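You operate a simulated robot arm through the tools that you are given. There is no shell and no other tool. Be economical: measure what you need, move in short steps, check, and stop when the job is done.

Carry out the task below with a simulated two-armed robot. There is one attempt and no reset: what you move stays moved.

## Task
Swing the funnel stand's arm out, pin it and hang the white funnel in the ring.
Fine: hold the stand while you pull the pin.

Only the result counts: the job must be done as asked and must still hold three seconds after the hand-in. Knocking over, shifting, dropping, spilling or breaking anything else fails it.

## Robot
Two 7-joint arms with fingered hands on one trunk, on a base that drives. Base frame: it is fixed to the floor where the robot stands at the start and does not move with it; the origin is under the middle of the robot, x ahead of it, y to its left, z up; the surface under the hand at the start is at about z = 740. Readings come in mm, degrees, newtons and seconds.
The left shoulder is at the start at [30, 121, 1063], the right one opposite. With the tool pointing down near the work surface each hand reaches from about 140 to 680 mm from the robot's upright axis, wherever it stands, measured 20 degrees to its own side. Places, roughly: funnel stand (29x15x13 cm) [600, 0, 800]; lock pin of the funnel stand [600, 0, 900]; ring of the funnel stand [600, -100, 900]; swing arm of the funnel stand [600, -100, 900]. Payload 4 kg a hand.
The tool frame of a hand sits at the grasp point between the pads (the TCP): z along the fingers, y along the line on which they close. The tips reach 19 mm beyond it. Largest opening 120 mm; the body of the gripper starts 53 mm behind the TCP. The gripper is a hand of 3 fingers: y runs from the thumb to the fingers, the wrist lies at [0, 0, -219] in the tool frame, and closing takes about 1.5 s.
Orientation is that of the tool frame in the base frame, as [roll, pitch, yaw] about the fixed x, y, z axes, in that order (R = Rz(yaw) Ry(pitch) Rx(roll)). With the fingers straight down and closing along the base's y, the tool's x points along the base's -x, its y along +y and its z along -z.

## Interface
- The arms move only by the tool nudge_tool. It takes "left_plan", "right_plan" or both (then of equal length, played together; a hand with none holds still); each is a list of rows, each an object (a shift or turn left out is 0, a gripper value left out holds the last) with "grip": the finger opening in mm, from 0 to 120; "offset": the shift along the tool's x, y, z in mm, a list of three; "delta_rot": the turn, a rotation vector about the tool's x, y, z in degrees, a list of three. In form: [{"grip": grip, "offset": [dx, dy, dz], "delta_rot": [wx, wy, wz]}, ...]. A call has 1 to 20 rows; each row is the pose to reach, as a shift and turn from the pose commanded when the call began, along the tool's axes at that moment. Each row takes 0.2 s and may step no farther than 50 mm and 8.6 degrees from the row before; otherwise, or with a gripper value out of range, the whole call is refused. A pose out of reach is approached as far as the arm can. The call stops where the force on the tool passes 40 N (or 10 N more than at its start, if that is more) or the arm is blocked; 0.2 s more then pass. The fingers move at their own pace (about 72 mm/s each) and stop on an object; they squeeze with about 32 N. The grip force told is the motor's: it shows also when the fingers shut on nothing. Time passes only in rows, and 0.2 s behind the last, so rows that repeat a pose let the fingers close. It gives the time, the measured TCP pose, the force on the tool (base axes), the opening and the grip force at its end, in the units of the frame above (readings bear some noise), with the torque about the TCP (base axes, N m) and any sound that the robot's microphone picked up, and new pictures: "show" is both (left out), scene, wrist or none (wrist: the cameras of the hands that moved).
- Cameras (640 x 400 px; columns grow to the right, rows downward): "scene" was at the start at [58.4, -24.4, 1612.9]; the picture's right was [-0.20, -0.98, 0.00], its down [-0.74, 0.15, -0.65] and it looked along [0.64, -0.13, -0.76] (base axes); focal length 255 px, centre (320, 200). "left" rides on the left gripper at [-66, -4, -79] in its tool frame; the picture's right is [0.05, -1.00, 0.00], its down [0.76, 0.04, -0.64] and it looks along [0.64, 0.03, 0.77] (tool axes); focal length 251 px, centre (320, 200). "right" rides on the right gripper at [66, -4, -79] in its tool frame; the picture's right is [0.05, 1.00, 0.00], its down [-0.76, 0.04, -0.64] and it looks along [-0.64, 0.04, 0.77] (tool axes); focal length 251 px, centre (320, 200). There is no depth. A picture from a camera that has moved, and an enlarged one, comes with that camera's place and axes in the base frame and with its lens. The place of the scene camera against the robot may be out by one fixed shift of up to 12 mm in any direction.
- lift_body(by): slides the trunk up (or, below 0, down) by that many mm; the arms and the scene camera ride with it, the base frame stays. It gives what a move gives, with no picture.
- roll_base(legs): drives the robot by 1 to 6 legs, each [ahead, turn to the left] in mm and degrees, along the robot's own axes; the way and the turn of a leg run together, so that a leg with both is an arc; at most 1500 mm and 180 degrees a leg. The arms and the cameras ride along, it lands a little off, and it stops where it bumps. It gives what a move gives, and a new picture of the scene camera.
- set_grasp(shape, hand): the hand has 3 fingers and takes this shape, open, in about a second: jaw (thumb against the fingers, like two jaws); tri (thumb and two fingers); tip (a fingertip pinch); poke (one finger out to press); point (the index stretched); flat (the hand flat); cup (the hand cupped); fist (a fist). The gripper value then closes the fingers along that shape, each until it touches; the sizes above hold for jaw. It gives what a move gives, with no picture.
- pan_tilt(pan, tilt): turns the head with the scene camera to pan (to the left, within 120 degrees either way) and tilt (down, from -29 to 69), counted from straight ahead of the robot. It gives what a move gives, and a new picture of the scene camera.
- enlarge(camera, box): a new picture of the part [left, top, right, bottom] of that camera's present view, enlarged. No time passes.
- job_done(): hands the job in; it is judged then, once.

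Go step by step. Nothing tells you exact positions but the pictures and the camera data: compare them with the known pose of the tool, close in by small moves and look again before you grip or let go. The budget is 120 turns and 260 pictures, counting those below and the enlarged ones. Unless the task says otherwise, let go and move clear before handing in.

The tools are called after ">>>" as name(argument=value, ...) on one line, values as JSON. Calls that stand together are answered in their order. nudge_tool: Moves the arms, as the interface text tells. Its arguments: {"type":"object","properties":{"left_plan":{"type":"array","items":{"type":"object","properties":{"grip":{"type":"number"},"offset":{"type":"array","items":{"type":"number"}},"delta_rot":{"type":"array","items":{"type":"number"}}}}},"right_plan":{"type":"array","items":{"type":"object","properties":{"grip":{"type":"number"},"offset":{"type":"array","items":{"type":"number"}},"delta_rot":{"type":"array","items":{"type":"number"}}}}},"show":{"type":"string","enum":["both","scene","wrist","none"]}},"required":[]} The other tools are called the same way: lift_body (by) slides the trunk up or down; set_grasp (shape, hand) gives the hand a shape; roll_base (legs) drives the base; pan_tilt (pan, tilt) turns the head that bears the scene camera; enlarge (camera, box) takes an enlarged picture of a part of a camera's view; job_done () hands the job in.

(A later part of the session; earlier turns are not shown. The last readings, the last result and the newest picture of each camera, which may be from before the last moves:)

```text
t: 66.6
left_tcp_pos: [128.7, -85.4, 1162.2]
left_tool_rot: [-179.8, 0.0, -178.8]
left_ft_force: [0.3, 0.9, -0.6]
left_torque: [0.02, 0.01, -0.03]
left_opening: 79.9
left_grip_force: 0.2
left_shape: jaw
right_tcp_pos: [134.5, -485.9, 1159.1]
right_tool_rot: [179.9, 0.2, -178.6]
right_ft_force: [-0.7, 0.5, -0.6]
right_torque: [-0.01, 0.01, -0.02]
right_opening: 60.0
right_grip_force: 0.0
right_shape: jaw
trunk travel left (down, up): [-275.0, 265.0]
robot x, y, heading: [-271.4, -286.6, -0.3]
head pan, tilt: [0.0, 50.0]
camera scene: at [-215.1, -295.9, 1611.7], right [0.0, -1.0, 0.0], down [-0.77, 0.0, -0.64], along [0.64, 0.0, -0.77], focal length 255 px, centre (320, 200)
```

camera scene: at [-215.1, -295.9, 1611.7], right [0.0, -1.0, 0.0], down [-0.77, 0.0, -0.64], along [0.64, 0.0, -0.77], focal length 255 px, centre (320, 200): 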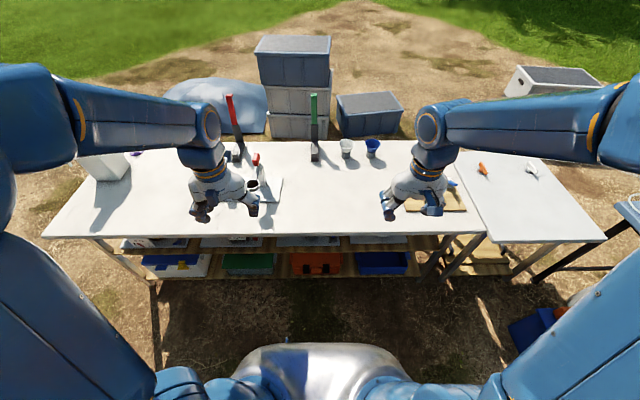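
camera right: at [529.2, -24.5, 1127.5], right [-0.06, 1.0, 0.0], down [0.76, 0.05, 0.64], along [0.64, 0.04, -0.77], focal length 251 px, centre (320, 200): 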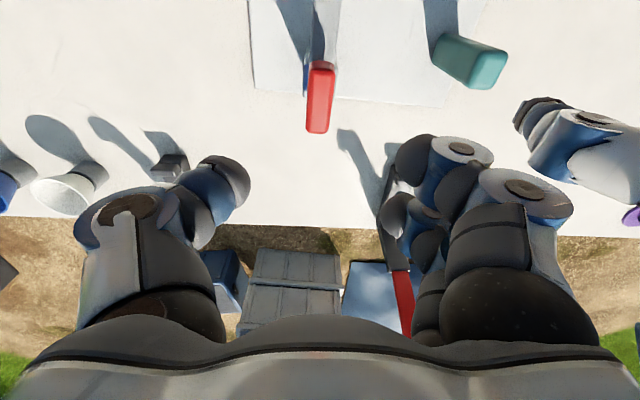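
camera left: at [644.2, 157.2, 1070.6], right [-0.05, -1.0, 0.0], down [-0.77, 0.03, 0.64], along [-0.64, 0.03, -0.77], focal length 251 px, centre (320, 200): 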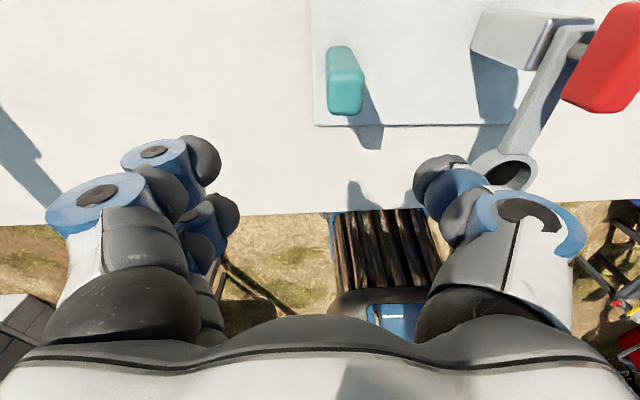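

>>> roll_base(legs=[[150, 20], [150, -20]])

```text
t: 69.1
left_tcp_pos: [426.5, -34.7, 1161.0]
left_tool_rot: [180.0, -0.2, -178.5]
left_ft_force: [0.3, 0.2, -0.6]
left_torque: [-0.02, 0.03, 0.01]
left_opening: 80.2
left_grip_force: 0.2
left_shape: jaw
right_tcp_pos: [435.5, -435.7, 1157.4]
right_tool_rot: [179.9, -0.1, -178.3]
right_ft_force: [0.5, 0.1, -0.1]
right_torque: [0.05, 0.04, 0.0]
right_opening: 60.2
right_grip_force: 0.0
right_shape: jaw
trunk travel left (down, up): [-275.0, 265.0]
robot x, y, heading: [18.9, -222.3, -0.3]
head pan, tilt: [0.0, 50.0]
camera scene: at [85.5, -234.7, 1611.6], right [-0.01, -1.0, 0.0], down [-0.77, 0.01, -0.64], along [0.64, 0.0, -0.77], focal length 255 px, centre (320, 200)
```

scene: 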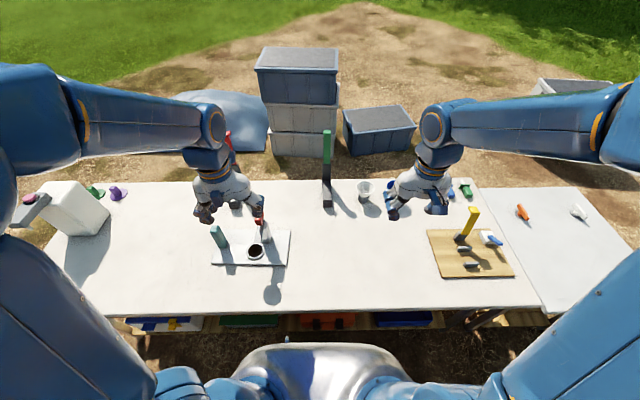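

>>> enlarge(camera="scene", box=[300, 130, 430, 215])

>>> enlarge(camera="scene", box=[195, 190, 305, 310])

```text
4.71 times, centred on (365, 172) of scene
camera zoom: at [85.5, -234.7, 1611.6], right [-0.01, -1.0, 0.0], down [-0.77, 0.01, -0.64], along [0.64, 0.0, -0.77], focal length 1199 px, centre (108, 329)
```

zoom: 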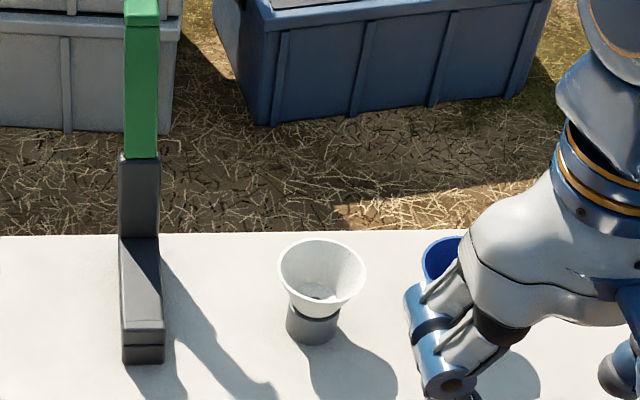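

```text
3.33 times, centred on (250, 250) of scene
camera zoom: at [85.5, -234.7, 1611.6], right [-0.01, -1.0, 0.0], down [-0.77, 0.01, -0.64], along [0.64, 0.0, -0.77], focal length 850 px, centre (553, 33)
```

zoom: 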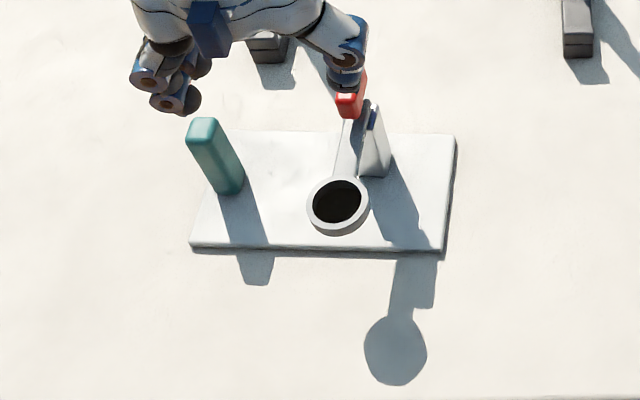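

I'm now well placed: the white funnel sits in a gray holder near [810,-426] with its rim at about z 815–835. I'll rotate the right hand 90° to pinch the funnel's near wall, and move the left hand aside.

>>> nudge_tool(right_plan=[{"delta_rot": [0, 0, 8.2], "grip": 80}, {"delta_rot": [0, 0, 16.4]}, {"delta_rot": [0, 0, 24.6]}, {"delta_rot": [0, 0, 32.8]}, {"delta_rot": [0, 0, 41]}, {"delta_rot": [0, 0, 49.2]}, {"delta_rot": [0, 0, 57.4]}, {"delta_rot": [0, 0, 65.6]}, {"delta_rot": [0, 0, 73.8]}, {"delta_rot": [0, 0, 82]}, {"delta_rot": [0, 0, 88.3]}], left_plan=[{"offset": [10, 20, 0]}, {"offset": [20, 40, 0]}, {"offset": [30, 60, 0]}, {"offset": [40, 80, 0]}, {"offset": [50, 100, 0]}, {"offset": [60, 120, 0]}, {"offset": [70, 140, 0]}, {"offset": [80, 150, 0]}, {"offset": [80, 150, 0]}, {"offset": [80, 150, 0]}, {"offset": [80, 150, 0]}])

```text
t: 71.5
left_tcp_pos: [339.1, 113.2, 1161.4]
left_tool_rot: [-179.9, -0.1, -178.4]
left_ft_force: [-0.7, -0.4, -0.1]
left_torque: [-0.03, 0.0, -0.01]
left_opening: 79.8
left_grip_force: 0.0
left_shape: jaw
right_tcp_pos: [432.7, -434.7, 1158.3]
right_tool_rot: [179.9, 0.0, 93.3]
right_ft_force: [0.3, -0.2, 0.8]
right_torque: [-0.01, -0.01, -0.01]
right_opening: 79.6
right_grip_force: 0.1
right_shape: jaw
trunk travel left (down, up): [-275.0, 265.0]
robot x, y, heading: [22.1, -221.9, -0.6]
head pan, tilt: [0.0, 50.0]
camera scene: at [81.1, -233.0, 1611.7], right [-0.01, -1.0, 0.0], down [-0.77, 0.01, -0.64], along [0.64, -0.01, -0.77], focal length 255 px, centre (320, 200)
camera right: at [426.5, -368.0, 1237.4], right [0.99, 0.11, 0.0], down [0.08, -0.76, 0.64], along [0.07, -0.64, -0.77], focal length 251 px, centre (320, 200)
camera left: at [405.9, 110.2, 1241.5], right [-0.03, -1.0, 0.0], down [-0.76, 0.02, 0.64], along [-0.64, 0.02, -0.77], focal length 251 px, centre (320, 200)
```

scene: 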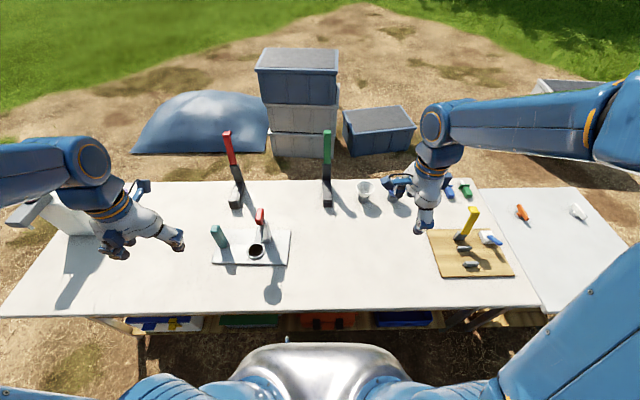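
right: 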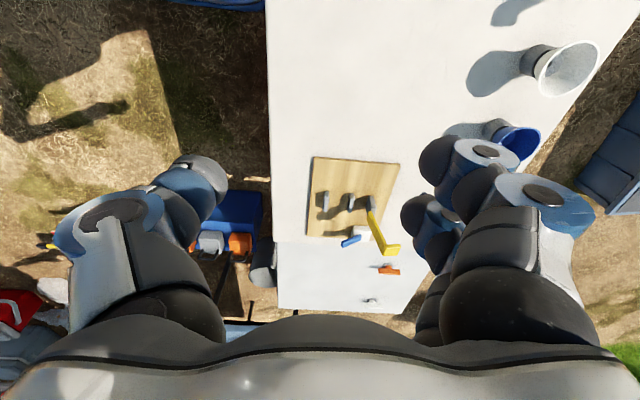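
left: 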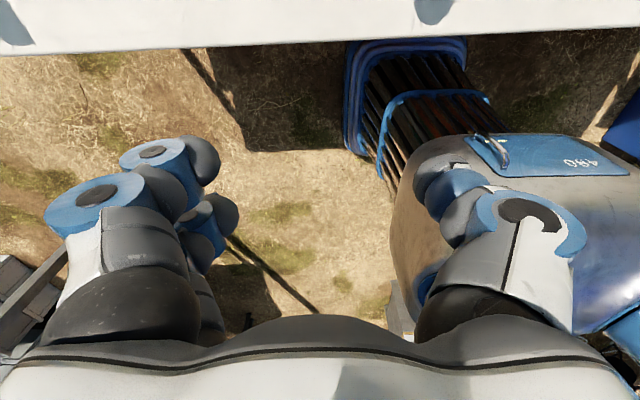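

>>> nudge_tool(right_plan=[{"offset": [-1, 33, 26], "delta_rot": [-4.4, 0, 0]}, {"offset": [-2, 66, 52], "delta_rot": [-8.8, 0, 0]}, {"offset": [-3, 100, 78], "delta_rot": [-13.2, 0, 0]}, {"offset": [-4, 133, 104], "delta_rot": [-17.6, 0, 0]}, {"offset": [-5, 166, 130], "delta_rot": [-22, 0, 0]}, {"offset": [-6, 200, 156], "delta_rot": [-26.4, 0, 0]}, {"offset": [-7, 233, 182], "delta_rot": [-30.8, 0, 0]}, {"offset": [-7, 265, 205], "delta_rot": [-35, 0, 0]}])

```text
t: 73.3
left_tcp_pos: [340.7, 113.1, 1161.9]
left_tool_rot: [-179.9, -0.1, -178.6]
left_ft_force: [-0.6, 0.0, 0.2]
left_torque: [-0.01, -0.02, -0.01]
left_opening: 80.0
left_grip_force: 0.1
left_shape: jaw
right_tcp_pos: [697.2, -424.7, 952.3]
right_tool_rot: [144.8, 0.0, 93.4]
right_ft_force: [-1.3, 1.1, 1.0]
right_torque: [0.01, -0.02, 0.0]
right_opening: 79.5
right_grip_force: 0.0
right_shape: jaw
trunk travel left (down, up): [-275.0, 265.0]
robot x, y, heading: [25.4, -227.9, -0.5]
head pan, tilt: [0.0, 50.0]
camera scene: at [82.4, -233.0, 1611.7], right [-0.01, -1.0, 0.0], down [-0.77, 0.01, -0.64], along [0.64, -0.01, -0.77], focal length 255 px, centre (320, 200)
camera right: at [647.1, -362.2, 1014.5], right [0.81, 0.1, 0.57], down [-0.29, -0.78, 0.55], along [0.51, -0.61, -0.61], focal length 251 px, centre (320, 200)
```

scene: 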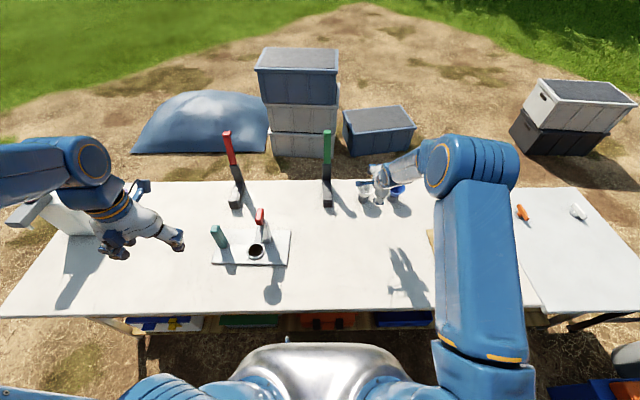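
right: 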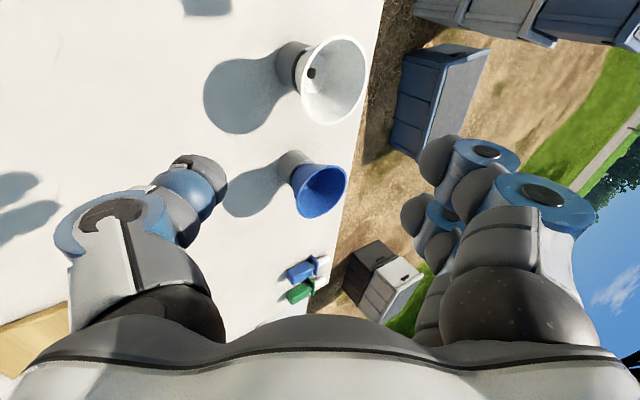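

>>> enlarge(camera="right", box=[240, 10, 400, 140])

>>> enlarge(camera="scene", box=[310, 140, 450, 220])

```text
3.08 times, centred on (320, 75) of right
camera zoom: at [647.1, -362.2, 1014.5], right [0.81, 0.1, 0.57], down [-0.29, -0.78, 0.55], along [0.51, -0.61, -0.61], focal length 774 px, centre (320, 585)
```

zoom: 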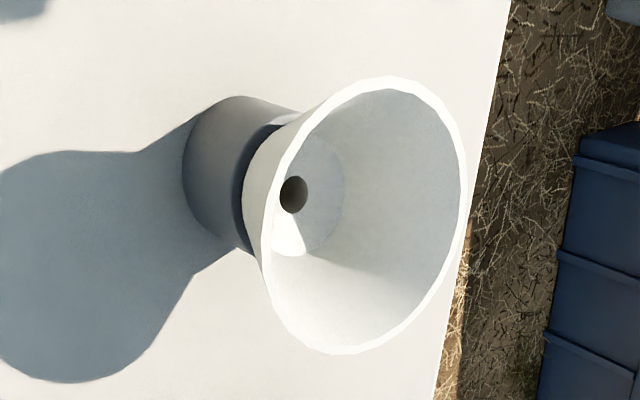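

```text
4.57 times, centred on (380, 180) of scene
camera zoom: at [82.4, -233.0, 1611.7], right [-0.01, -1.0, 0.0], down [-0.77, 0.01, -0.64], along [0.64, -0.01, -0.77], focal length 1165 px, centre (46, 291)
```

zoom: 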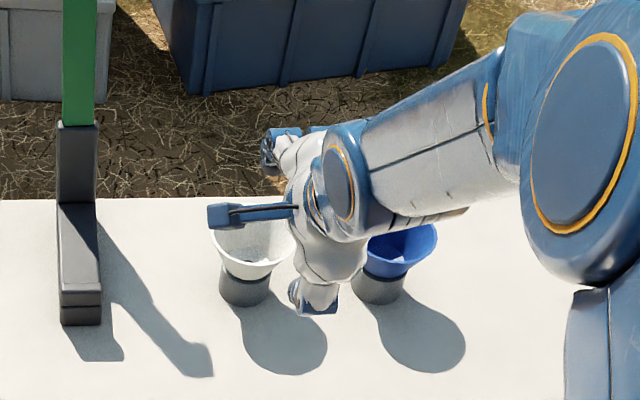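

>>> nudge_tool(right_plan=[{"offset": [1, -1, 20]}, {"offset": [3, -2, 45]}, {"offset": [5, -4, 72]}], show="wrist")

>>> enlarge(camera="right", box=[200, 20, 420, 180])

```text
t: 74.1
left_tcp_pos: [340.7, 111.7, 1163.6]
left_tool_rot: [-180.0, 0.0, -178.6]
left_ft_force: [-0.2, 0.4, -0.1]
left_torque: [-0.02, 0.04, 0.01]
left_opening: 79.7
left_grip_force: 0.0
left_shape: jaw
right_tcp_pos: [737.9, -417.7, 890.4]
right_tool_rot: [145.0, 0.0, 93.3]
right_ft_force: [0.6, 0.9, 0.1]
right_torque: [0.02, 0.03, 0.0]
right_opening: 79.7
right_grip_force: 0.2
right_shape: jaw
trunk travel left (down, up): [-275.0, 265.0]
robot x, y, heading: [26.0, -222.9, -0.4]
head pan, tilt: [0.0, 50.0]
camera right: at [685.9, -354.2, 952.9], right [0.81, 0.1, 0.57], down [-0.29, -0.78, 0.55], along [0.51, -0.61, -0.61], focal length 251 px, centre (320, 200)
```

right: 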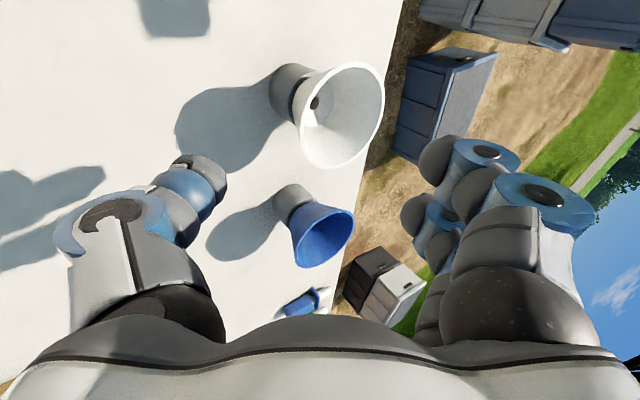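

```text
2.50 times, centred on (310, 100) of right
camera zoom: at [685.9, -354.2, 952.9], right [0.81, 0.1, 0.57], down [-0.29, -0.78, 0.55], along [0.51, -0.61, -0.61], focal length 629 px, centre (345, 450)
```

zoom: 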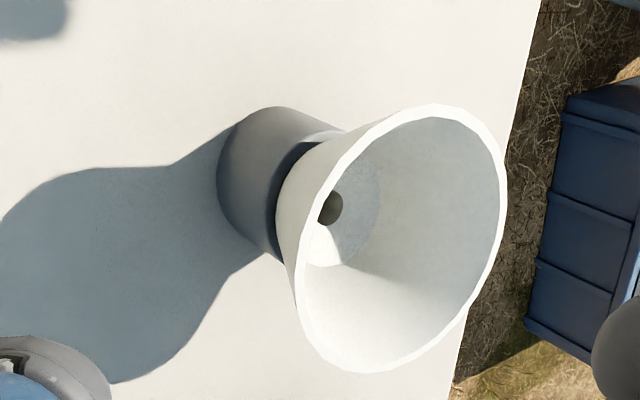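

Two wrist views agree: the rim centre is ≈[812,-417,816] with radius ≈41. I'll go to the near wall with the fingers inside and the thumb outside, stopping halfway to check.

>>> nudge_tool(right_plan=[{"offset": [0, -8, 12], "grip": 50}, {"offset": [-1, -16, 24]}, {"offset": [-1, -16, 34]}, {"offset": [-1, -16, 44]}, {"offset": [-1, -16, 52]}], show="wrist")

>>> enlarge(camera="right", box=[200, 60, 440, 220])

```text
t: 75.3
left_tcp_pos: [339.2, 113.6, 1162.6]
left_tool_rot: [-179.9, 0.0, -178.5]
left_ft_force: [0.3, -0.5, 0.2]
left_torque: [0.0, -0.01, 0.0]
left_opening: 79.7
left_grip_force: 0.0
left_shape: jaw
right_tcp_pos: [752.1, -418.6, 839.7]
right_tool_rot: [144.9, 0.0, 93.5]
right_ft_force: [-0.4, 0.2, -0.4]
right_torque: [0.03, 0.0, 0.0]
right_opening: 50.5
right_grip_force: 0.1
right_shape: jaw
trunk travel left (down, up): [-275.0, 265.0]
robot x, y, heading: [25.4, -221.5, -0.4]
head pan, tilt: [0.0, 50.0]
camera right: at [702.1, -354.9, 902.3], right [0.81, 0.1, 0.57], down [-0.29, -0.78, 0.55], along [0.51, -0.61, -0.61], focal length 251 px, centre (320, 200)
```

right: 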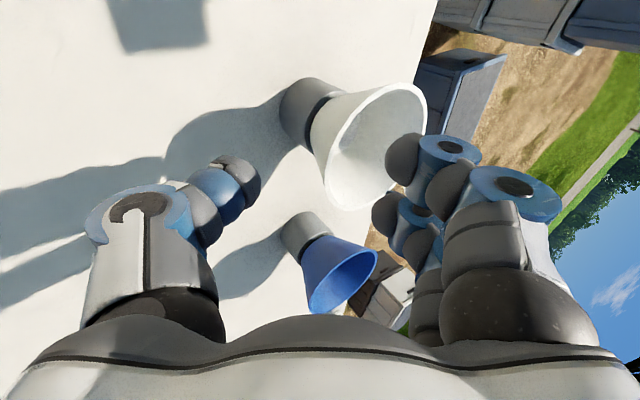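

```text
2.50 times, centred on (320, 140) of right
camera zoom: at [702.1, -354.9, 902.3], right [0.81, 0.1, 0.57], down [-0.29, -0.78, 0.55], along [0.51, -0.61, -0.61], focal length 629 px, centre (320, 350)
```

zoom: 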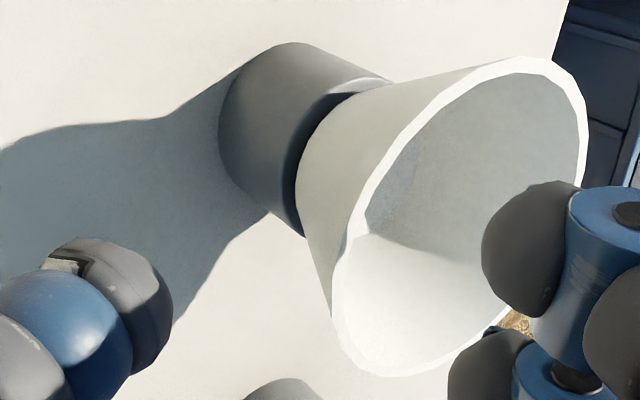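

>>> nudge_tool(right_plan=[{"offset": [0, 4, 5]}, {"offset": [0, 4, 15]}, {"offset": [0, 4, 25]}, {"offset": [0, 4, 34]}])

>>> enlarge(camera="right", box=[200, 80, 440, 240])

>>> enlarge(camera="scene", box=[310, 140, 450, 220])

```text
t: 76.3
left_tcp_pos: [339.2, 113.8, 1162.6]
left_tool_rot: [-179.9, 0.0, -178.5]
left_ft_force: [0.0, 0.5, -0.1]
left_torque: [0.03, -0.04, 0.01]
left_opening: 79.9
left_grip_force: 0.1
left_shape: jaw
right_tcp_pos: [775.2, -417.8, 815.3]
right_tool_rot: [144.8, 0.0, 93.4]
right_ft_force: [0.0, -0.1, 3.5]
right_torque: [-0.01, -0.15, 0.0]
right_opening: 50.9
right_grip_force: 0.0
right_shape: jaw
trunk travel left (down, up): [-275.0, 265.0]
robot x, y, heading: [20.7, -220.0, -0.5]
head pan, tilt: [0.0, 50.0]
camera scene: at [80.5, -232.8, 1611.8], right [-0.01, -1.0, 0.0], down [-0.77, 0.01, -0.64], along [0.64, -0.01, -0.77], focal length 255 px, centre (320, 200)
camera right: at [724.7, -353.6, 878.3], right [0.81, 0.1, 0.58], down [-0.29, -0.78, 0.55], along [0.51, -0.61, -0.61], focal length 251 px, centre (320, 200)
```

scene: 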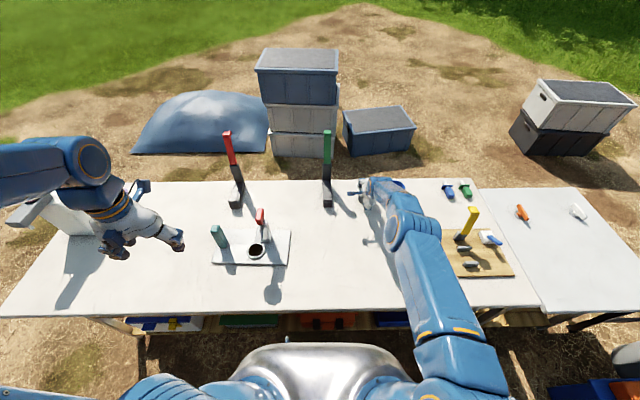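
right: 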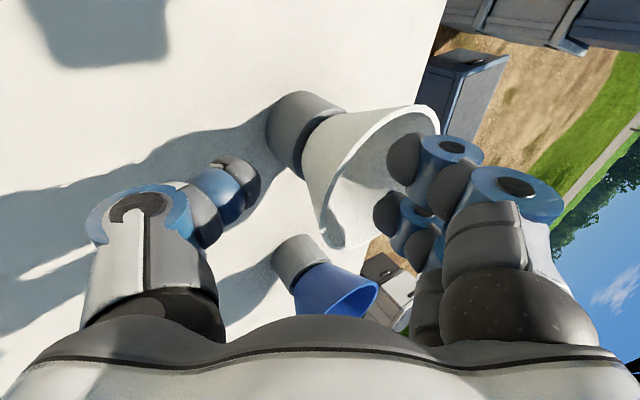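

```text
2.50 times, centred on (320, 160) of right
camera zoom: at [724.7, -353.6, 878.3], right [0.81, 0.1, 0.58], down [-0.29, -0.78, 0.55], along [0.51, -0.61, -0.61], focal length 629 px, centre (320, 300)
```

zoom: 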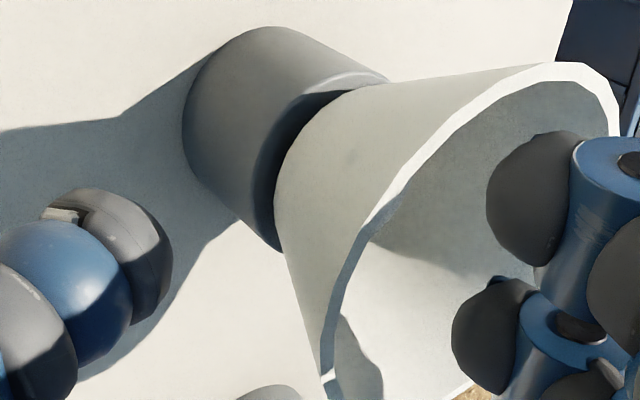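

```text
4.57 times, centred on (380, 180) of scene
camera zoom: at [80.5, -232.8, 1611.8], right [-0.01, -1.0, 0.0], down [-0.77, 0.01, -0.64], along [0.64, -0.01, -0.77], focal length 1165 px, centre (46, 291)
```

zoom: 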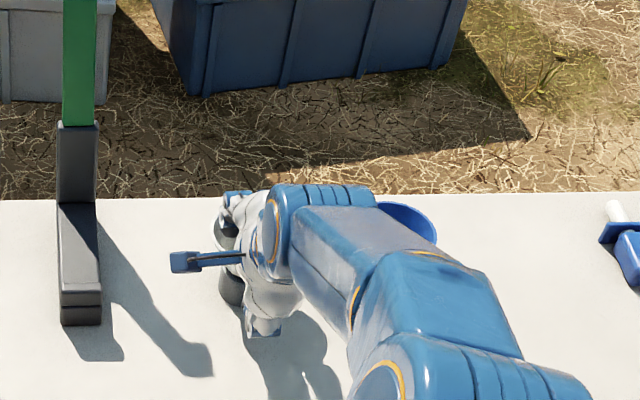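

>>> nudge_tool(right_plan=[{"grip": 38}, {"grip": 30, "offset": [0, 2, 0]}, {"grip": 30, "offset": [0, 3, 0]}], show="wrist")

>>> enlarge(camera="right", box=[200, 80, 440, 240])

```text
t: 77.1
left_tcp_pos: [339.2, 113.1, 1162.7]
left_tool_rot: [-179.9, 0.1, -178.5]
left_ft_force: [-0.3, -0.2, 0.4]
left_torque: [-0.01, -0.01, -0.02]
left_opening: 79.9
left_grip_force: 0.0
left_shape: jaw
right_tcp_pos: [777.3, -417.1, 820.5]
right_tool_rot: [144.7, 0.0, 93.4]
right_ft_force: [0.8, 0.3, 16.0]
right_torque: [0.01, -0.57, -0.01]
right_opening: 32.4
right_grip_force: 0.2
right_shape: jaw
trunk travel left (down, up): [-275.0, 265.0]
robot x, y, heading: [23.1, -223.6, -0.5]
head pan, tilt: [0.0, 50.0]
camera right: at [726.5, -353.2, 881.7], right [0.81, 0.1, 0.58], down [-0.29, -0.78, 0.55], along [0.51, -0.61, -0.6], focal length 251 px, centre (320, 200)
```

right: 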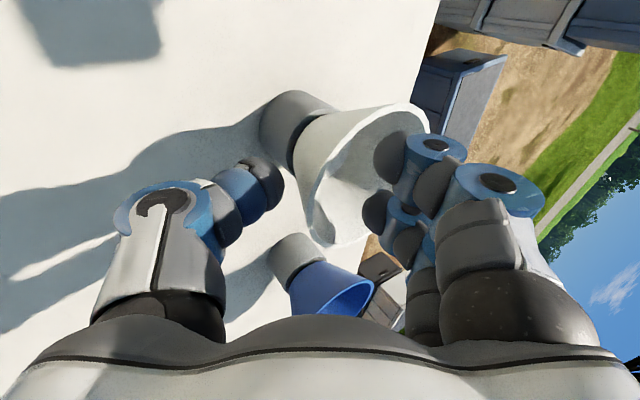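

```text
2.50 times, centred on (320, 160) of right
camera zoom: at [726.5, -353.2, 881.7], right [0.81, 0.1, 0.58], down [-0.29, -0.78, 0.55], along [0.51, -0.61, -0.6], focal length 629 px, centre (320, 300)
```

zoom: 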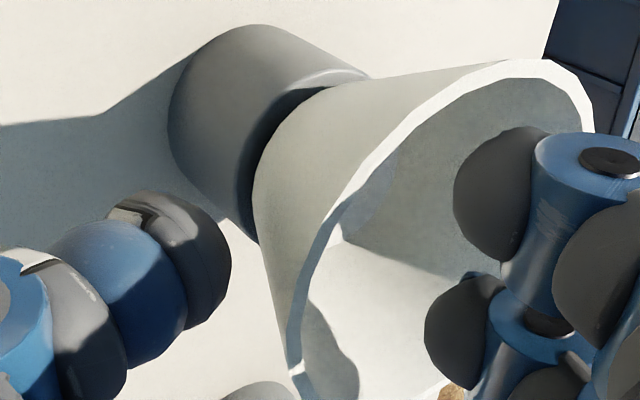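

The fingers meet resistance at the rim plane, as if the funnel's inside can't be entered, so I won't force it. I'll retreat and regrip across the rim's outside diameter with the hand pitched forward.

>>> nudge_tool(right_plan=[{"offset": [0, 0, -20]}, {"offset": [0, 0, -50]}, {"offset": [0, 0, -90]}, {"offset": [0, -20, -120], "delta_rot": [7, 0, 0]}, {"offset": [0, -30, -140], "delta_rot": [14, 0, 0]}, {"offset": [0, -40, -150], "delta_rot": [21, 0, 0]}, {"offset": [0, -40, -160], "delta_rot": [28, 0, 0]}, {"offset": [0, -40, -160], "delta_rot": [35, 0, 0]}], show="scene")

>>> enlarge(camera="scene", box=[310, 140, 450, 220])

```text
t: 78.9
left_tcp_pos: [340.1, 112.6, 1162.5]
left_tool_rot: [-179.9, -0.1, -178.6]
left_ft_force: [-0.8, -0.3, -0.3]
left_torque: [0.06, 0.03, 0.02]
left_opening: 80.0
left_grip_force: 0.0
left_shape: jaw
right_tcp_pos: [654.1, -424.2, 925.4]
right_tool_rot: [180.0, 0.0, 93.4]
right_ft_force: [0.0, 0.4, 0.5]
right_torque: [0.03, -0.02, -0.02]
right_opening: 30.0
right_grip_force: 0.1
right_shape: jaw
trunk travel left (down, up): [-275.0, 265.0]
robot x, y, heading: [22.0, -223.6, -0.4]
head pan, tilt: [0.0, 50.0]
camera scene: at [82.4, -233.0, 1611.7], right [-0.01, -1.0, 0.0], down [-0.77, 0.01, -0.64], along [0.64, 0.0, -0.77], focal length 255 px, centre (320, 200)
```

scene: 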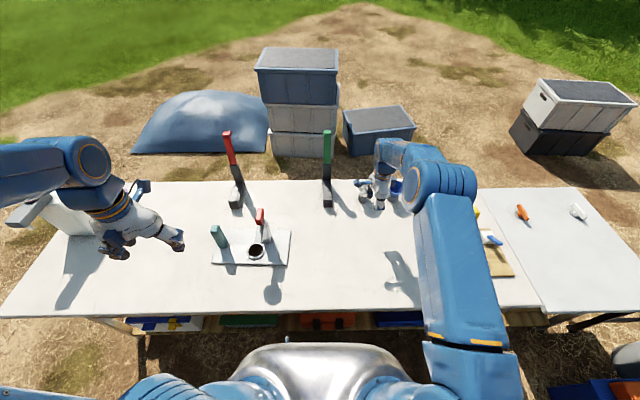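

```text
4.57 times, centred on (380, 180) of scene
camera zoom: at [82.4, -233.0, 1611.7], right [-0.01, -1.0, 0.0], down [-0.77, 0.01, -0.64], along [0.64, 0.0, -0.77], focal length 1165 px, centre (46, 291)
```

zoom: 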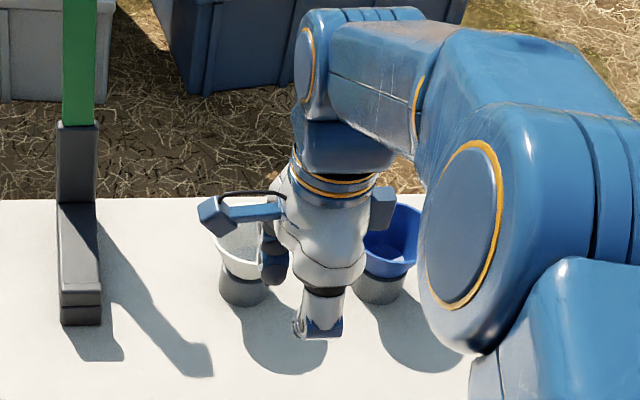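

>>> nudge_tool(right_plan=[{"offset": [0, -10, -20], "delta_rot": [0, 0, -8.2]}, {"offset": [0, -20, -40], "delta_rot": [0, 0, -16.4]}, {"offset": [0, -30, -40], "delta_rot": [0, 0, -24.6]}, {"offset": [0, -30, -40], "delta_rot": [0, 0, -32.8]}, {"offset": [0, -30, -40], "delta_rot": [0, 0, -41]}, {"offset": [0, -30, -40], "delta_rot": [0, 0, -49.2]}, {"offset": [0, -30, -40], "delta_rot": [0, 0, -57.4]}, {"offset": [0, -30, -40], "delta_rot": [0, 0, -65.6]}, {"offset": [0, -30, -40], "delta_rot": [0, 0, -73.8]}, {"offset": [0, -30, -40], "delta_rot": [0, 0, -82]}, {"offset": [0, -30, -40], "delta_rot": [0, 0, -86.6], "grip": 110}], show="none")

```text
t: 81.3
left_tcp_pos: [340.0, 111.6, 1161.9]
left_tool_rot: [-180.0, 0.0, -178.4]
left_ft_force: [0.2, 0.7, 0.2]
left_torque: [0.03, -0.01, 0.0]
left_opening: 80.2
left_grip_force: 0.1
left_shape: jaw
right_tcp_pos: [623.7, -425.8, 964.7]
right_tool_rot: [-179.9, 0.1, -179.9]
right_ft_force: [1.2, 1.5, 0.2]
right_torque: [0.01, 0.0, 0.01]
right_opening: 84.8
right_grip_force: 0.1
right_shape: jaw
trunk travel left (down, up): [-275.0, 265.0]
robot x, y, heading: [22.5, -226.5, -0.4]
head pan, tilt: [0.0, 50.0]
```

>>> nudge_tool(right_plan=[{"offset": [-10, 1, 5], "delta_rot": [0, -7.2, 0], "grip": 110}, {"offset": [-25, 2, 15], "delta_rot": [0, -14.4, 0]}, {"offset": [-45, 4, 30], "delta_rot": [0, -21.6, 0]}, {"offset": [-65, 6, 45], "delta_rot": [0, -28.8, 0]}, {"offset": [-85, 8, 62], "delta_rot": [0, -36, 0]}, {"offset": [-103, 9, 80], "delta_rot": [0, -43.2, 0]}, {"offset": [-119, 9, 97], "delta_rot": [0, -50, 0]}])

>>> enlarge(camera="scene", box=[310, 140, 450, 220])

```text
t: 82.9
left_tcp_pos: [340.7, 112.8, 1161.9]
left_tool_rot: [-179.9, -0.1, -178.5]
left_ft_force: [-0.5, 0.4, -0.5]
left_torque: [0.0, 0.02, 0.04]
left_opening: 80.1
left_grip_force: 0.1
left_shape: jaw
right_tcp_pos: [742.1, -416.3, 866.5]
right_tool_rot: [180.0, 50.2, -179.8]
right_ft_force: [-0.2, -0.8, 0.5]
right_torque: [-0.01, 0.03, 0.0]
right_opening: 110.0
right_grip_force: 0.1
right_shape: jaw
trunk travel left (down, up): [-275.0, 265.0]
robot x, y, heading: [19.7, -224.0, -0.4]
head pan, tilt: [0.0, 50.0]
camera scene: at [81.9, -232.9, 1611.7], right [-0.01, -1.0, 0.0], down [-0.77, 0.01, -0.64], along [0.64, -0.01, -0.77], focal length 255 px, centre (320, 200)
camera right: at [640.5, -419.9, 865.5], right [-0.04, 1.0, -0.04], down [-0.01, 0.04, 1.0], along [1.0, 0.04, 0.0], focal length 251 px, centre (320, 200)
```

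scene: 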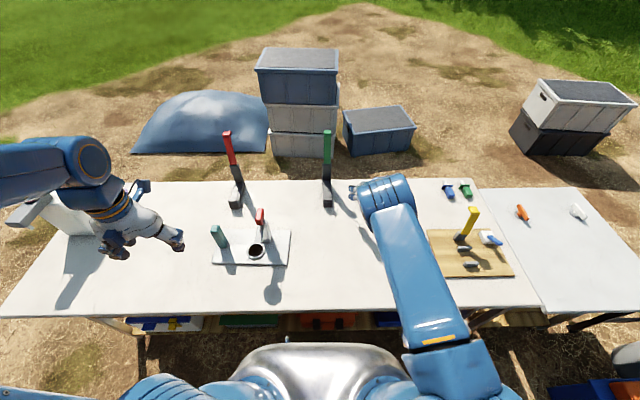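
right: 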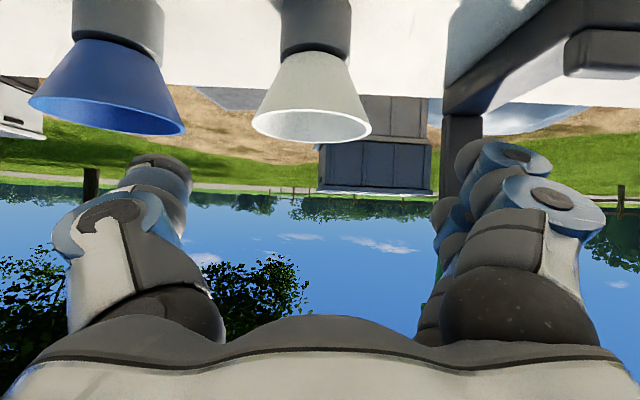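

```text
4.57 times, centred on (380, 180) of scene
camera zoom: at [81.9, -232.9, 1611.7], right [-0.01, -1.0, 0.0], down [-0.77, 0.01, -0.64], along [0.64, -0.01, -0.77], focal length 1165 px, centre (46, 291)
```

zoom: 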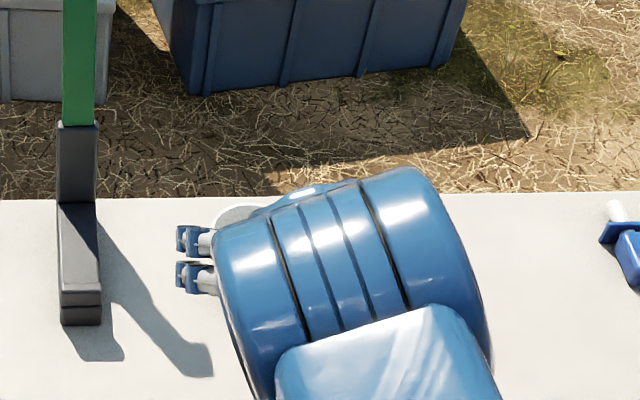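

The rim is confirmed at z≈816, y≈-418, about 81 mm wide, with the cone going down to z≈764. I'll advance along the fingers so they straddle the rim.

>>> nudge_tool(right_plan=[{"offset": [0, -2, 15]}, {"offset": [0, -2, 30]}, {"offset": [0, -2, 45]}, {"offset": [0, -2, 58]}, {"offset": [0, -2, 70]}], show="wrist")

```text
t: 84.1
left_tcp_pos: [340.7, 112.2, 1162.6]
left_tool_rot: [-179.9, 0.1, -178.5]
left_ft_force: [-0.3, 0.9, -0.8]
left_torque: [0.02, 0.04, 0.0]
left_opening: 80.0
left_grip_force: 0.1
left_shape: jaw
right_tcp_pos: [796.1, -417.9, 822.7]
right_tool_rot: [-180.0, 50.1, -179.9]
right_ft_force: [-1.4, -0.6, -0.1]
right_torque: [-0.01, 0.02, 0.0]
right_opening: 110.0
right_grip_force: 0.1
right_shape: jaw
trunk travel left (down, up): [-275.0, 265.0]
robot x, y, heading: [23.6, -223.6, -0.4]
head pan, tilt: [0.0, 50.0]
camera right: at [693.8, -421.1, 822.9], right [-0.03, 1.0, -0.04], down [0.0, 0.04, 1.0], along [1.0, 0.03, 0.0], focal length 251 px, centre (320, 200)
```

right: 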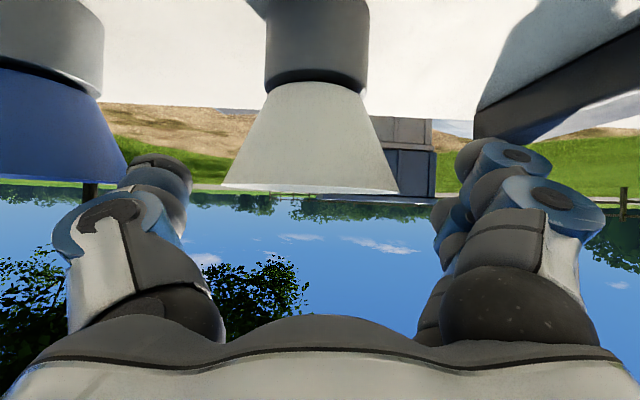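

>>> nudge_tool(right_plan=[{"offset": [0, -2, 6]}, {"offset": [0, -4, 13]}, {"offset": [0, -4, 20]}])

```text
t: 84.9
left_tcp_pos: [340.0, 113.8, 1162.0]
left_tool_rot: [-180.0, 0.1, -178.5]
left_ft_force: [-0.4, -1.3, 0.0]
left_torque: [0.01, -0.03, -0.02]
left_opening: 79.8
left_grip_force: 0.0
left_shape: jaw
right_tcp_pos: [805.6, -422.8, 814.6]
right_tool_rot: [-179.9, 50.1, -179.9]
right_ft_force: [0.5, 0.2, -0.6]
right_torque: [0.02, -0.05, 0.01]
right_opening: 109.8
right_grip_force: 0.0
right_shape: jaw
right hand out of reach, approached as far as the arm can: row 3
trunk travel left (down, up): [-275.0, 265.0]
robot x, y, heading: [22.5, -221.9, -0.4]
head pan, tilt: [0.0, 50.0]
camera scene: at [81.2, -232.6, 1611.8], right [-0.01, -1.0, 0.0], down [-0.77, 0.01, -0.64], along [0.64, -0.01, -0.77], focal length 255 px, centre (320, 200)
camera right: at [703.6, -425.7, 814.5], right [-0.04, 1.0, -0.04], down [0.0, 0.04, 1.0], along [1.0, 0.04, 0.0], focal length 251 px, centre (320, 200)
```

scene: 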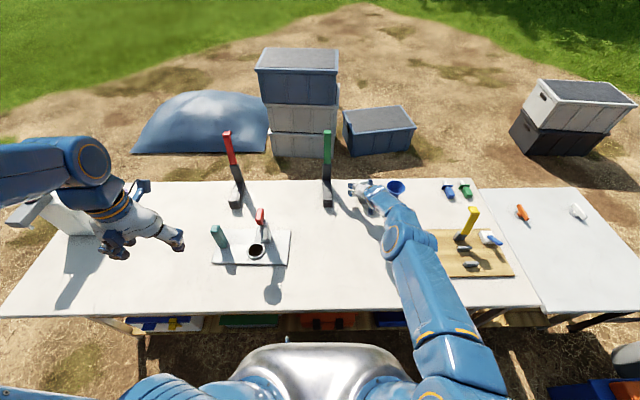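
right: 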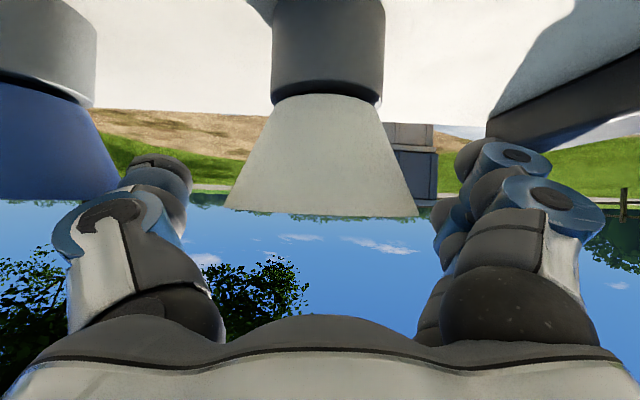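

The arm is at its reach limit just short of the centre. Pitching the hand a few degrees more will give the missing centimetre.

>>> nudge_tool(right_plan=[{"offset": [0, 1, 0], "delta_rot": [0, -4, 0]}, {"offset": [-2, 1, 2], "delta_rot": [0, -8, 0]}, {"offset": [-4.5, 1, 5.4], "delta_rot": [0, -9, 0]}, {"offset": [-4.5, 1, 5.4], "delta_rot": [0, -9, 0]}], show="wrist")

```text
t: 85.9
left_tcp_pos: [340.0, 113.3, 1161.7]
left_tool_rot: [-179.9, 0.0, -178.5]
left_ft_force: [0.1, 0.7, 0.3]
left_torque: [0.03, 0.04, -0.02]
left_opening: 80.2
left_grip_force: 0.1
left_shape: jaw
right_tcp_pos: [812.8, -420.4, 815.9]
right_tool_rot: [179.8, 59.1, -180.0]
right_ft_force: [0.2, 0.4, 0.1]
right_torque: [0.01, 0.0, 0.01]
right_opening: 110.0
right_grip_force: 0.1
right_shape: jaw
right hand out of reach, approached as far as the arm can: row 1, 2
trunk travel left (down, up): [-275.0, 265.0]
robot x, y, heading: [21.7, -224.0, -0.6]
head pan, tilt: [0.0, 50.0]
camera right: at [712.9, -424.2, 799.0], right [-0.03, 1.0, -0.05], down [-0.16, 0.04, 0.99], along [0.99, 0.04, 0.16], focal length 251 px, centre (320, 200)
```

right: 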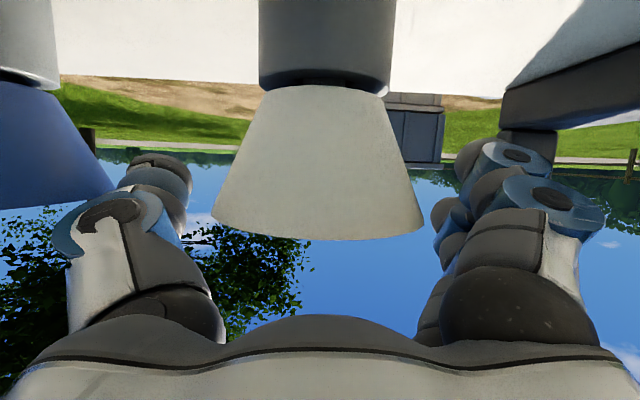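

>>> nudge_tool(right_plan=[{"offset": [2.5, 0, 3]}, {"offset": [5.3, 0, 6.7]}, {"offset": [5.3, 0, 6.7]}], show="wrist")

```text
t: 86.7
left_tcp_pos: [338.9, 112.4, 1163.0]
left_tool_rot: [-179.9, 0.0, -178.5]
left_ft_force: [0.5, -0.3, 0.5]
left_torque: [-0.03, 0.01, -0.02]
left_opening: 80.0
left_grip_force: 0.1
left_shape: jaw
right_tcp_pos: [812.5, -420.9, 809.4]
right_tool_rot: [-180.0, 59.0, 180.0]
right_ft_force: [-0.1, -0.2, -0.2]
right_torque: [0.01, -0.01, 0.04]
right_opening: 109.9
right_grip_force: 0.1
right_shape: jaw
right hand out of reach, approached as far as the arm can: row 2, 3
trunk travel left (down, up): [-275.0, 265.0]
robot x, y, heading: [23.0, -222.0, -0.5]
head pan, tilt: [0.0, 50.0]
camera right: at [712.3, -425.1, 793.1], right [-0.03, 1.0, -0.05], down [-0.16, 0.04, 0.99], along [0.99, 0.04, 0.16], focal length 251 px, centre (320, 200)
```

right: 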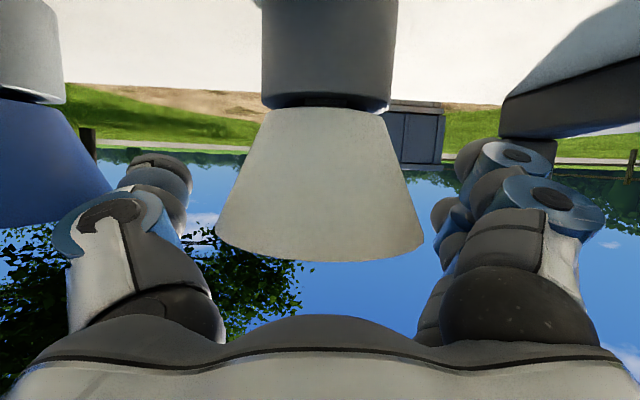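

>>> nudge_tool(right_plan=[{"grip": 100}, {"grip": 90}, {"grip": 84}, {"grip": 78}, {"grip": 72}, {"grip": 68}, {"grip": 68}], show="wrist")

```text
t: 88.3
left_tcp_pos: [339.6, 112.3, 1161.8]
left_tool_rot: [-179.9, 0.0, -178.6]
left_ft_force: [0.5, -0.2, 0.9]
left_torque: [0.01, 0.02, -0.04]
left_opening: 80.0
left_grip_force: 0.1
left_shape: jaw
right_tcp_pos: [814.1, -422.2, 810.9]
right_tool_rot: [180.0, 59.0, 180.0]
right_ft_force: [0.1, -0.2, -0.5]
right_torque: [0.02, 0.01, -0.01]
right_opening: 69.0
right_grip_force: 0.1
right_shape: jaw
trunk travel left (down, up): [-275.0, 265.0]
robot x, y, heading: [24.1, -223.8, -0.1]
head pan, tilt: [0.0, 50.0]
camera right: at [712.3, -424.9, 793.2], right [-0.03, 1.0, -0.05], down [-0.16, 0.04, 0.99], along [0.99, 0.04, 0.16], focal length 251 px, centre (320, 200)
```

right: 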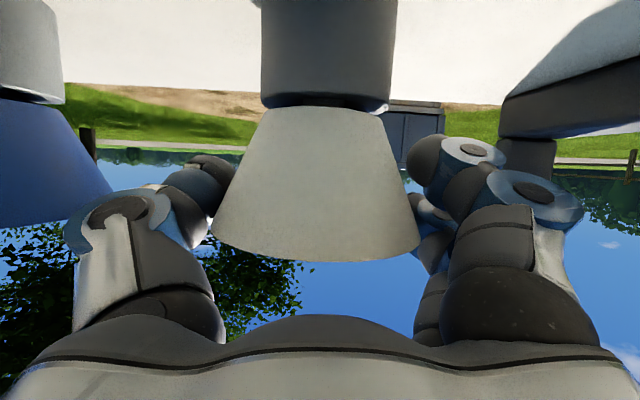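

>>> nudge_tool(right_plan=[{"grip": 64}, {"grip": 60}, {"grip": 55}, {"grip": 50}, {"grip": 45}, {"grip": 40}, {"grip": 35}, {"grip": 35}], show="wrist")

```text
t: 90.1
left_tcp_pos: [338.7, 112.5, 1161.5]
left_tool_rot: [-179.9, -0.1, -178.5]
left_ft_force: [-0.9, 0.2, -0.3]
left_torque: [0.04, -0.03, 0.02]
left_opening: 80.0
left_grip_force: 0.2
left_shape: jaw
right_tcp_pos: [812.0, -420.9, 810.0]
right_tool_rot: [-179.9, 59.1, -180.0]
right_ft_force: [-0.1, 0.8, 0.9]
right_torque: [-0.03, 0.01, -0.02]
right_opening: 57.0
right_grip_force: 32.3
right_shape: jaw
trunk travel left (down, up): [-275.0, 265.0]
robot x, y, heading: [19.4, -219.7, -0.2]
head pan, tilt: [0.0, 50.0]
camera right: at [712.3, -424.9, 793.1], right [-0.03, 1.0, -0.05], down [-0.16, 0.04, 0.99], along [0.99, 0.04, 0.16], focal length 251 px, centre (320, 200)
```

right: 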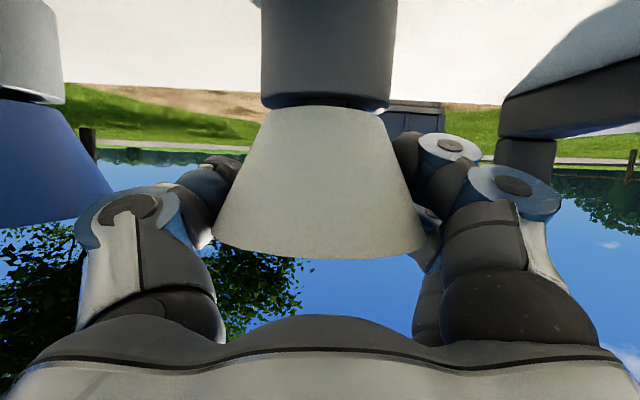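

The funnel is gripped (32 N) without having moved. I'll lift straight up slowly and check.

>>> nudge_tool(right_plan=[{"offset": [-2.6, 0, -1.5]}, {"offset": [-6, 0, -3.6]}, {"offset": [-10.3, 0, -6.2]}, {"offset": [-17, 0, -10.3]}], show="wrist")

```text
t: 91.1
left_tcp_pos: [339.9, 113.4, 1161.7]
left_tool_rot: [-180.0, 0.0, -178.5]
left_ft_force: [0.6, -0.4, 0.7]
left_torque: [0.02, 0.02, -0.03]
left_opening: 80.1
left_grip_force: 0.0
left_shape: jaw
right_tcp_pos: [812.0, -420.4, 829.2]
right_tool_rot: [179.9, 59.0, -180.0]
right_ft_force: [0.1, 0.9, -0.6]
right_torque: [-0.01, 0.04, 0.0]
right_opening: 56.6
right_grip_force: 32.8
right_shape: jaw
trunk travel left (down, up): [-275.0, 265.0]
robot x, y, heading: [24.4, -222.6, -0.4]
head pan, tilt: [0.0, 50.0]
camera right: at [711.8, -424.4, 812.6], right [-0.03, 1.0, -0.05], down [-0.16, 0.04, 0.99], along [0.99, 0.04, 0.16], focal length 251 px, centre (320, 200)
```

right: 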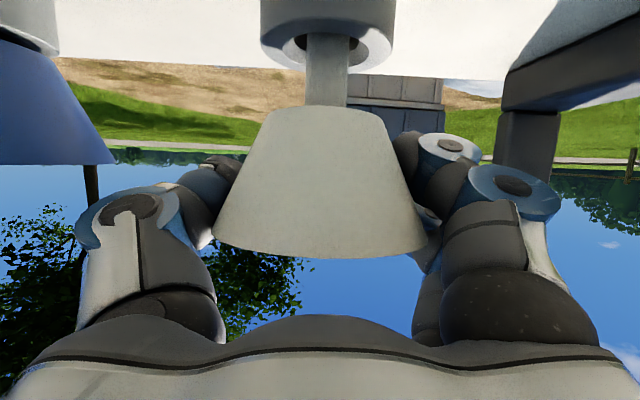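

>>> nudge_tool(right_plan=[{"offset": [-17, 0, -10.3]}, {"offset": [-34, 0, -20.6]}, {"offset": [-60, 0, -36]}, {"offset": [-86, 0, -51.5]}, {"offset": [-112, 0, -67]}])

>>> enlarge(camera="scene", box=[195, 190, 305, 310])

```text
t: 92.3
left_tcp_pos: [339.7, 112.2, 1161.7]
left_tool_rot: [-179.9, 0.1, -178.4]
left_ft_force: [0.3, 0.7, 0.4]
left_torque: [0.0, -0.03, 0.03]
left_opening: 80.1
left_grip_force: 0.0
left_shape: jaw
right_tcp_pos: [813.6, -421.9, 960.9]
right_tool_rot: [-180.0, 59.1, -180.0]
right_ft_force: [-0.7, 0.2, -0.8]
right_torque: [0.01, -0.03, 0.0]
right_opening: 56.4
right_grip_force: 32.0
right_shape: jaw
trunk travel left (down, up): [-275.0, 265.0]
robot x, y, heading: [21.3, -220.3, -0.2]
head pan, tilt: [0.0, 50.0]
camera scene: at [80.5, -232.9, 1611.8], right [-0.01, -1.0, 0.0], down [-0.77, 0.01, -0.64], along [0.64, -0.01, -0.77], focal length 255 px, centre (320, 200)
camera right: at [712.5, -425.4, 944.2], right [-0.03, 1.0, -0.05], down [-0.16, 0.04, 0.99], along [0.99, 0.04, 0.16], focal length 251 px, centre (320, 200)
```

scene: 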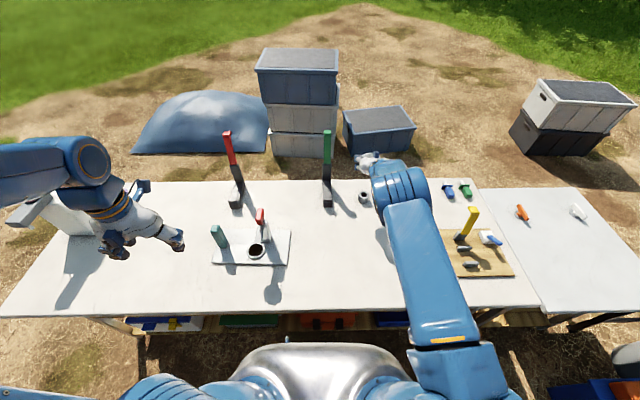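
right: 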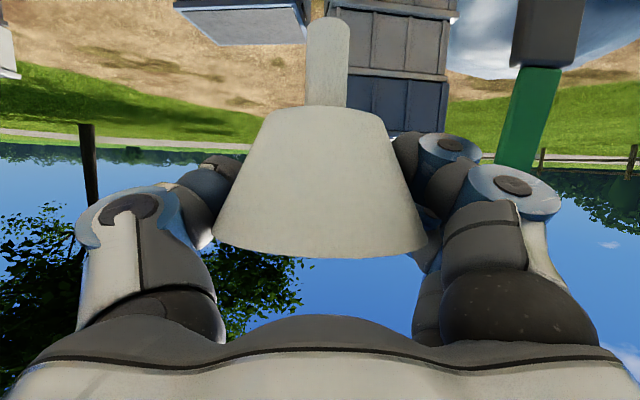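

```text
3.33 times, centred on (250, 250) of scene
camera zoom: at [80.5, -232.9, 1611.8], right [-0.01, -1.0, 0.0], down [-0.77, 0.01, -0.64], along [0.64, -0.01, -0.77], focal length 850 px, centre (553, 33)
```

zoom: 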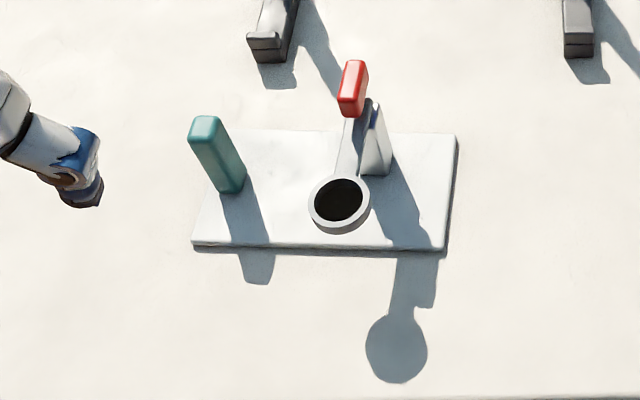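

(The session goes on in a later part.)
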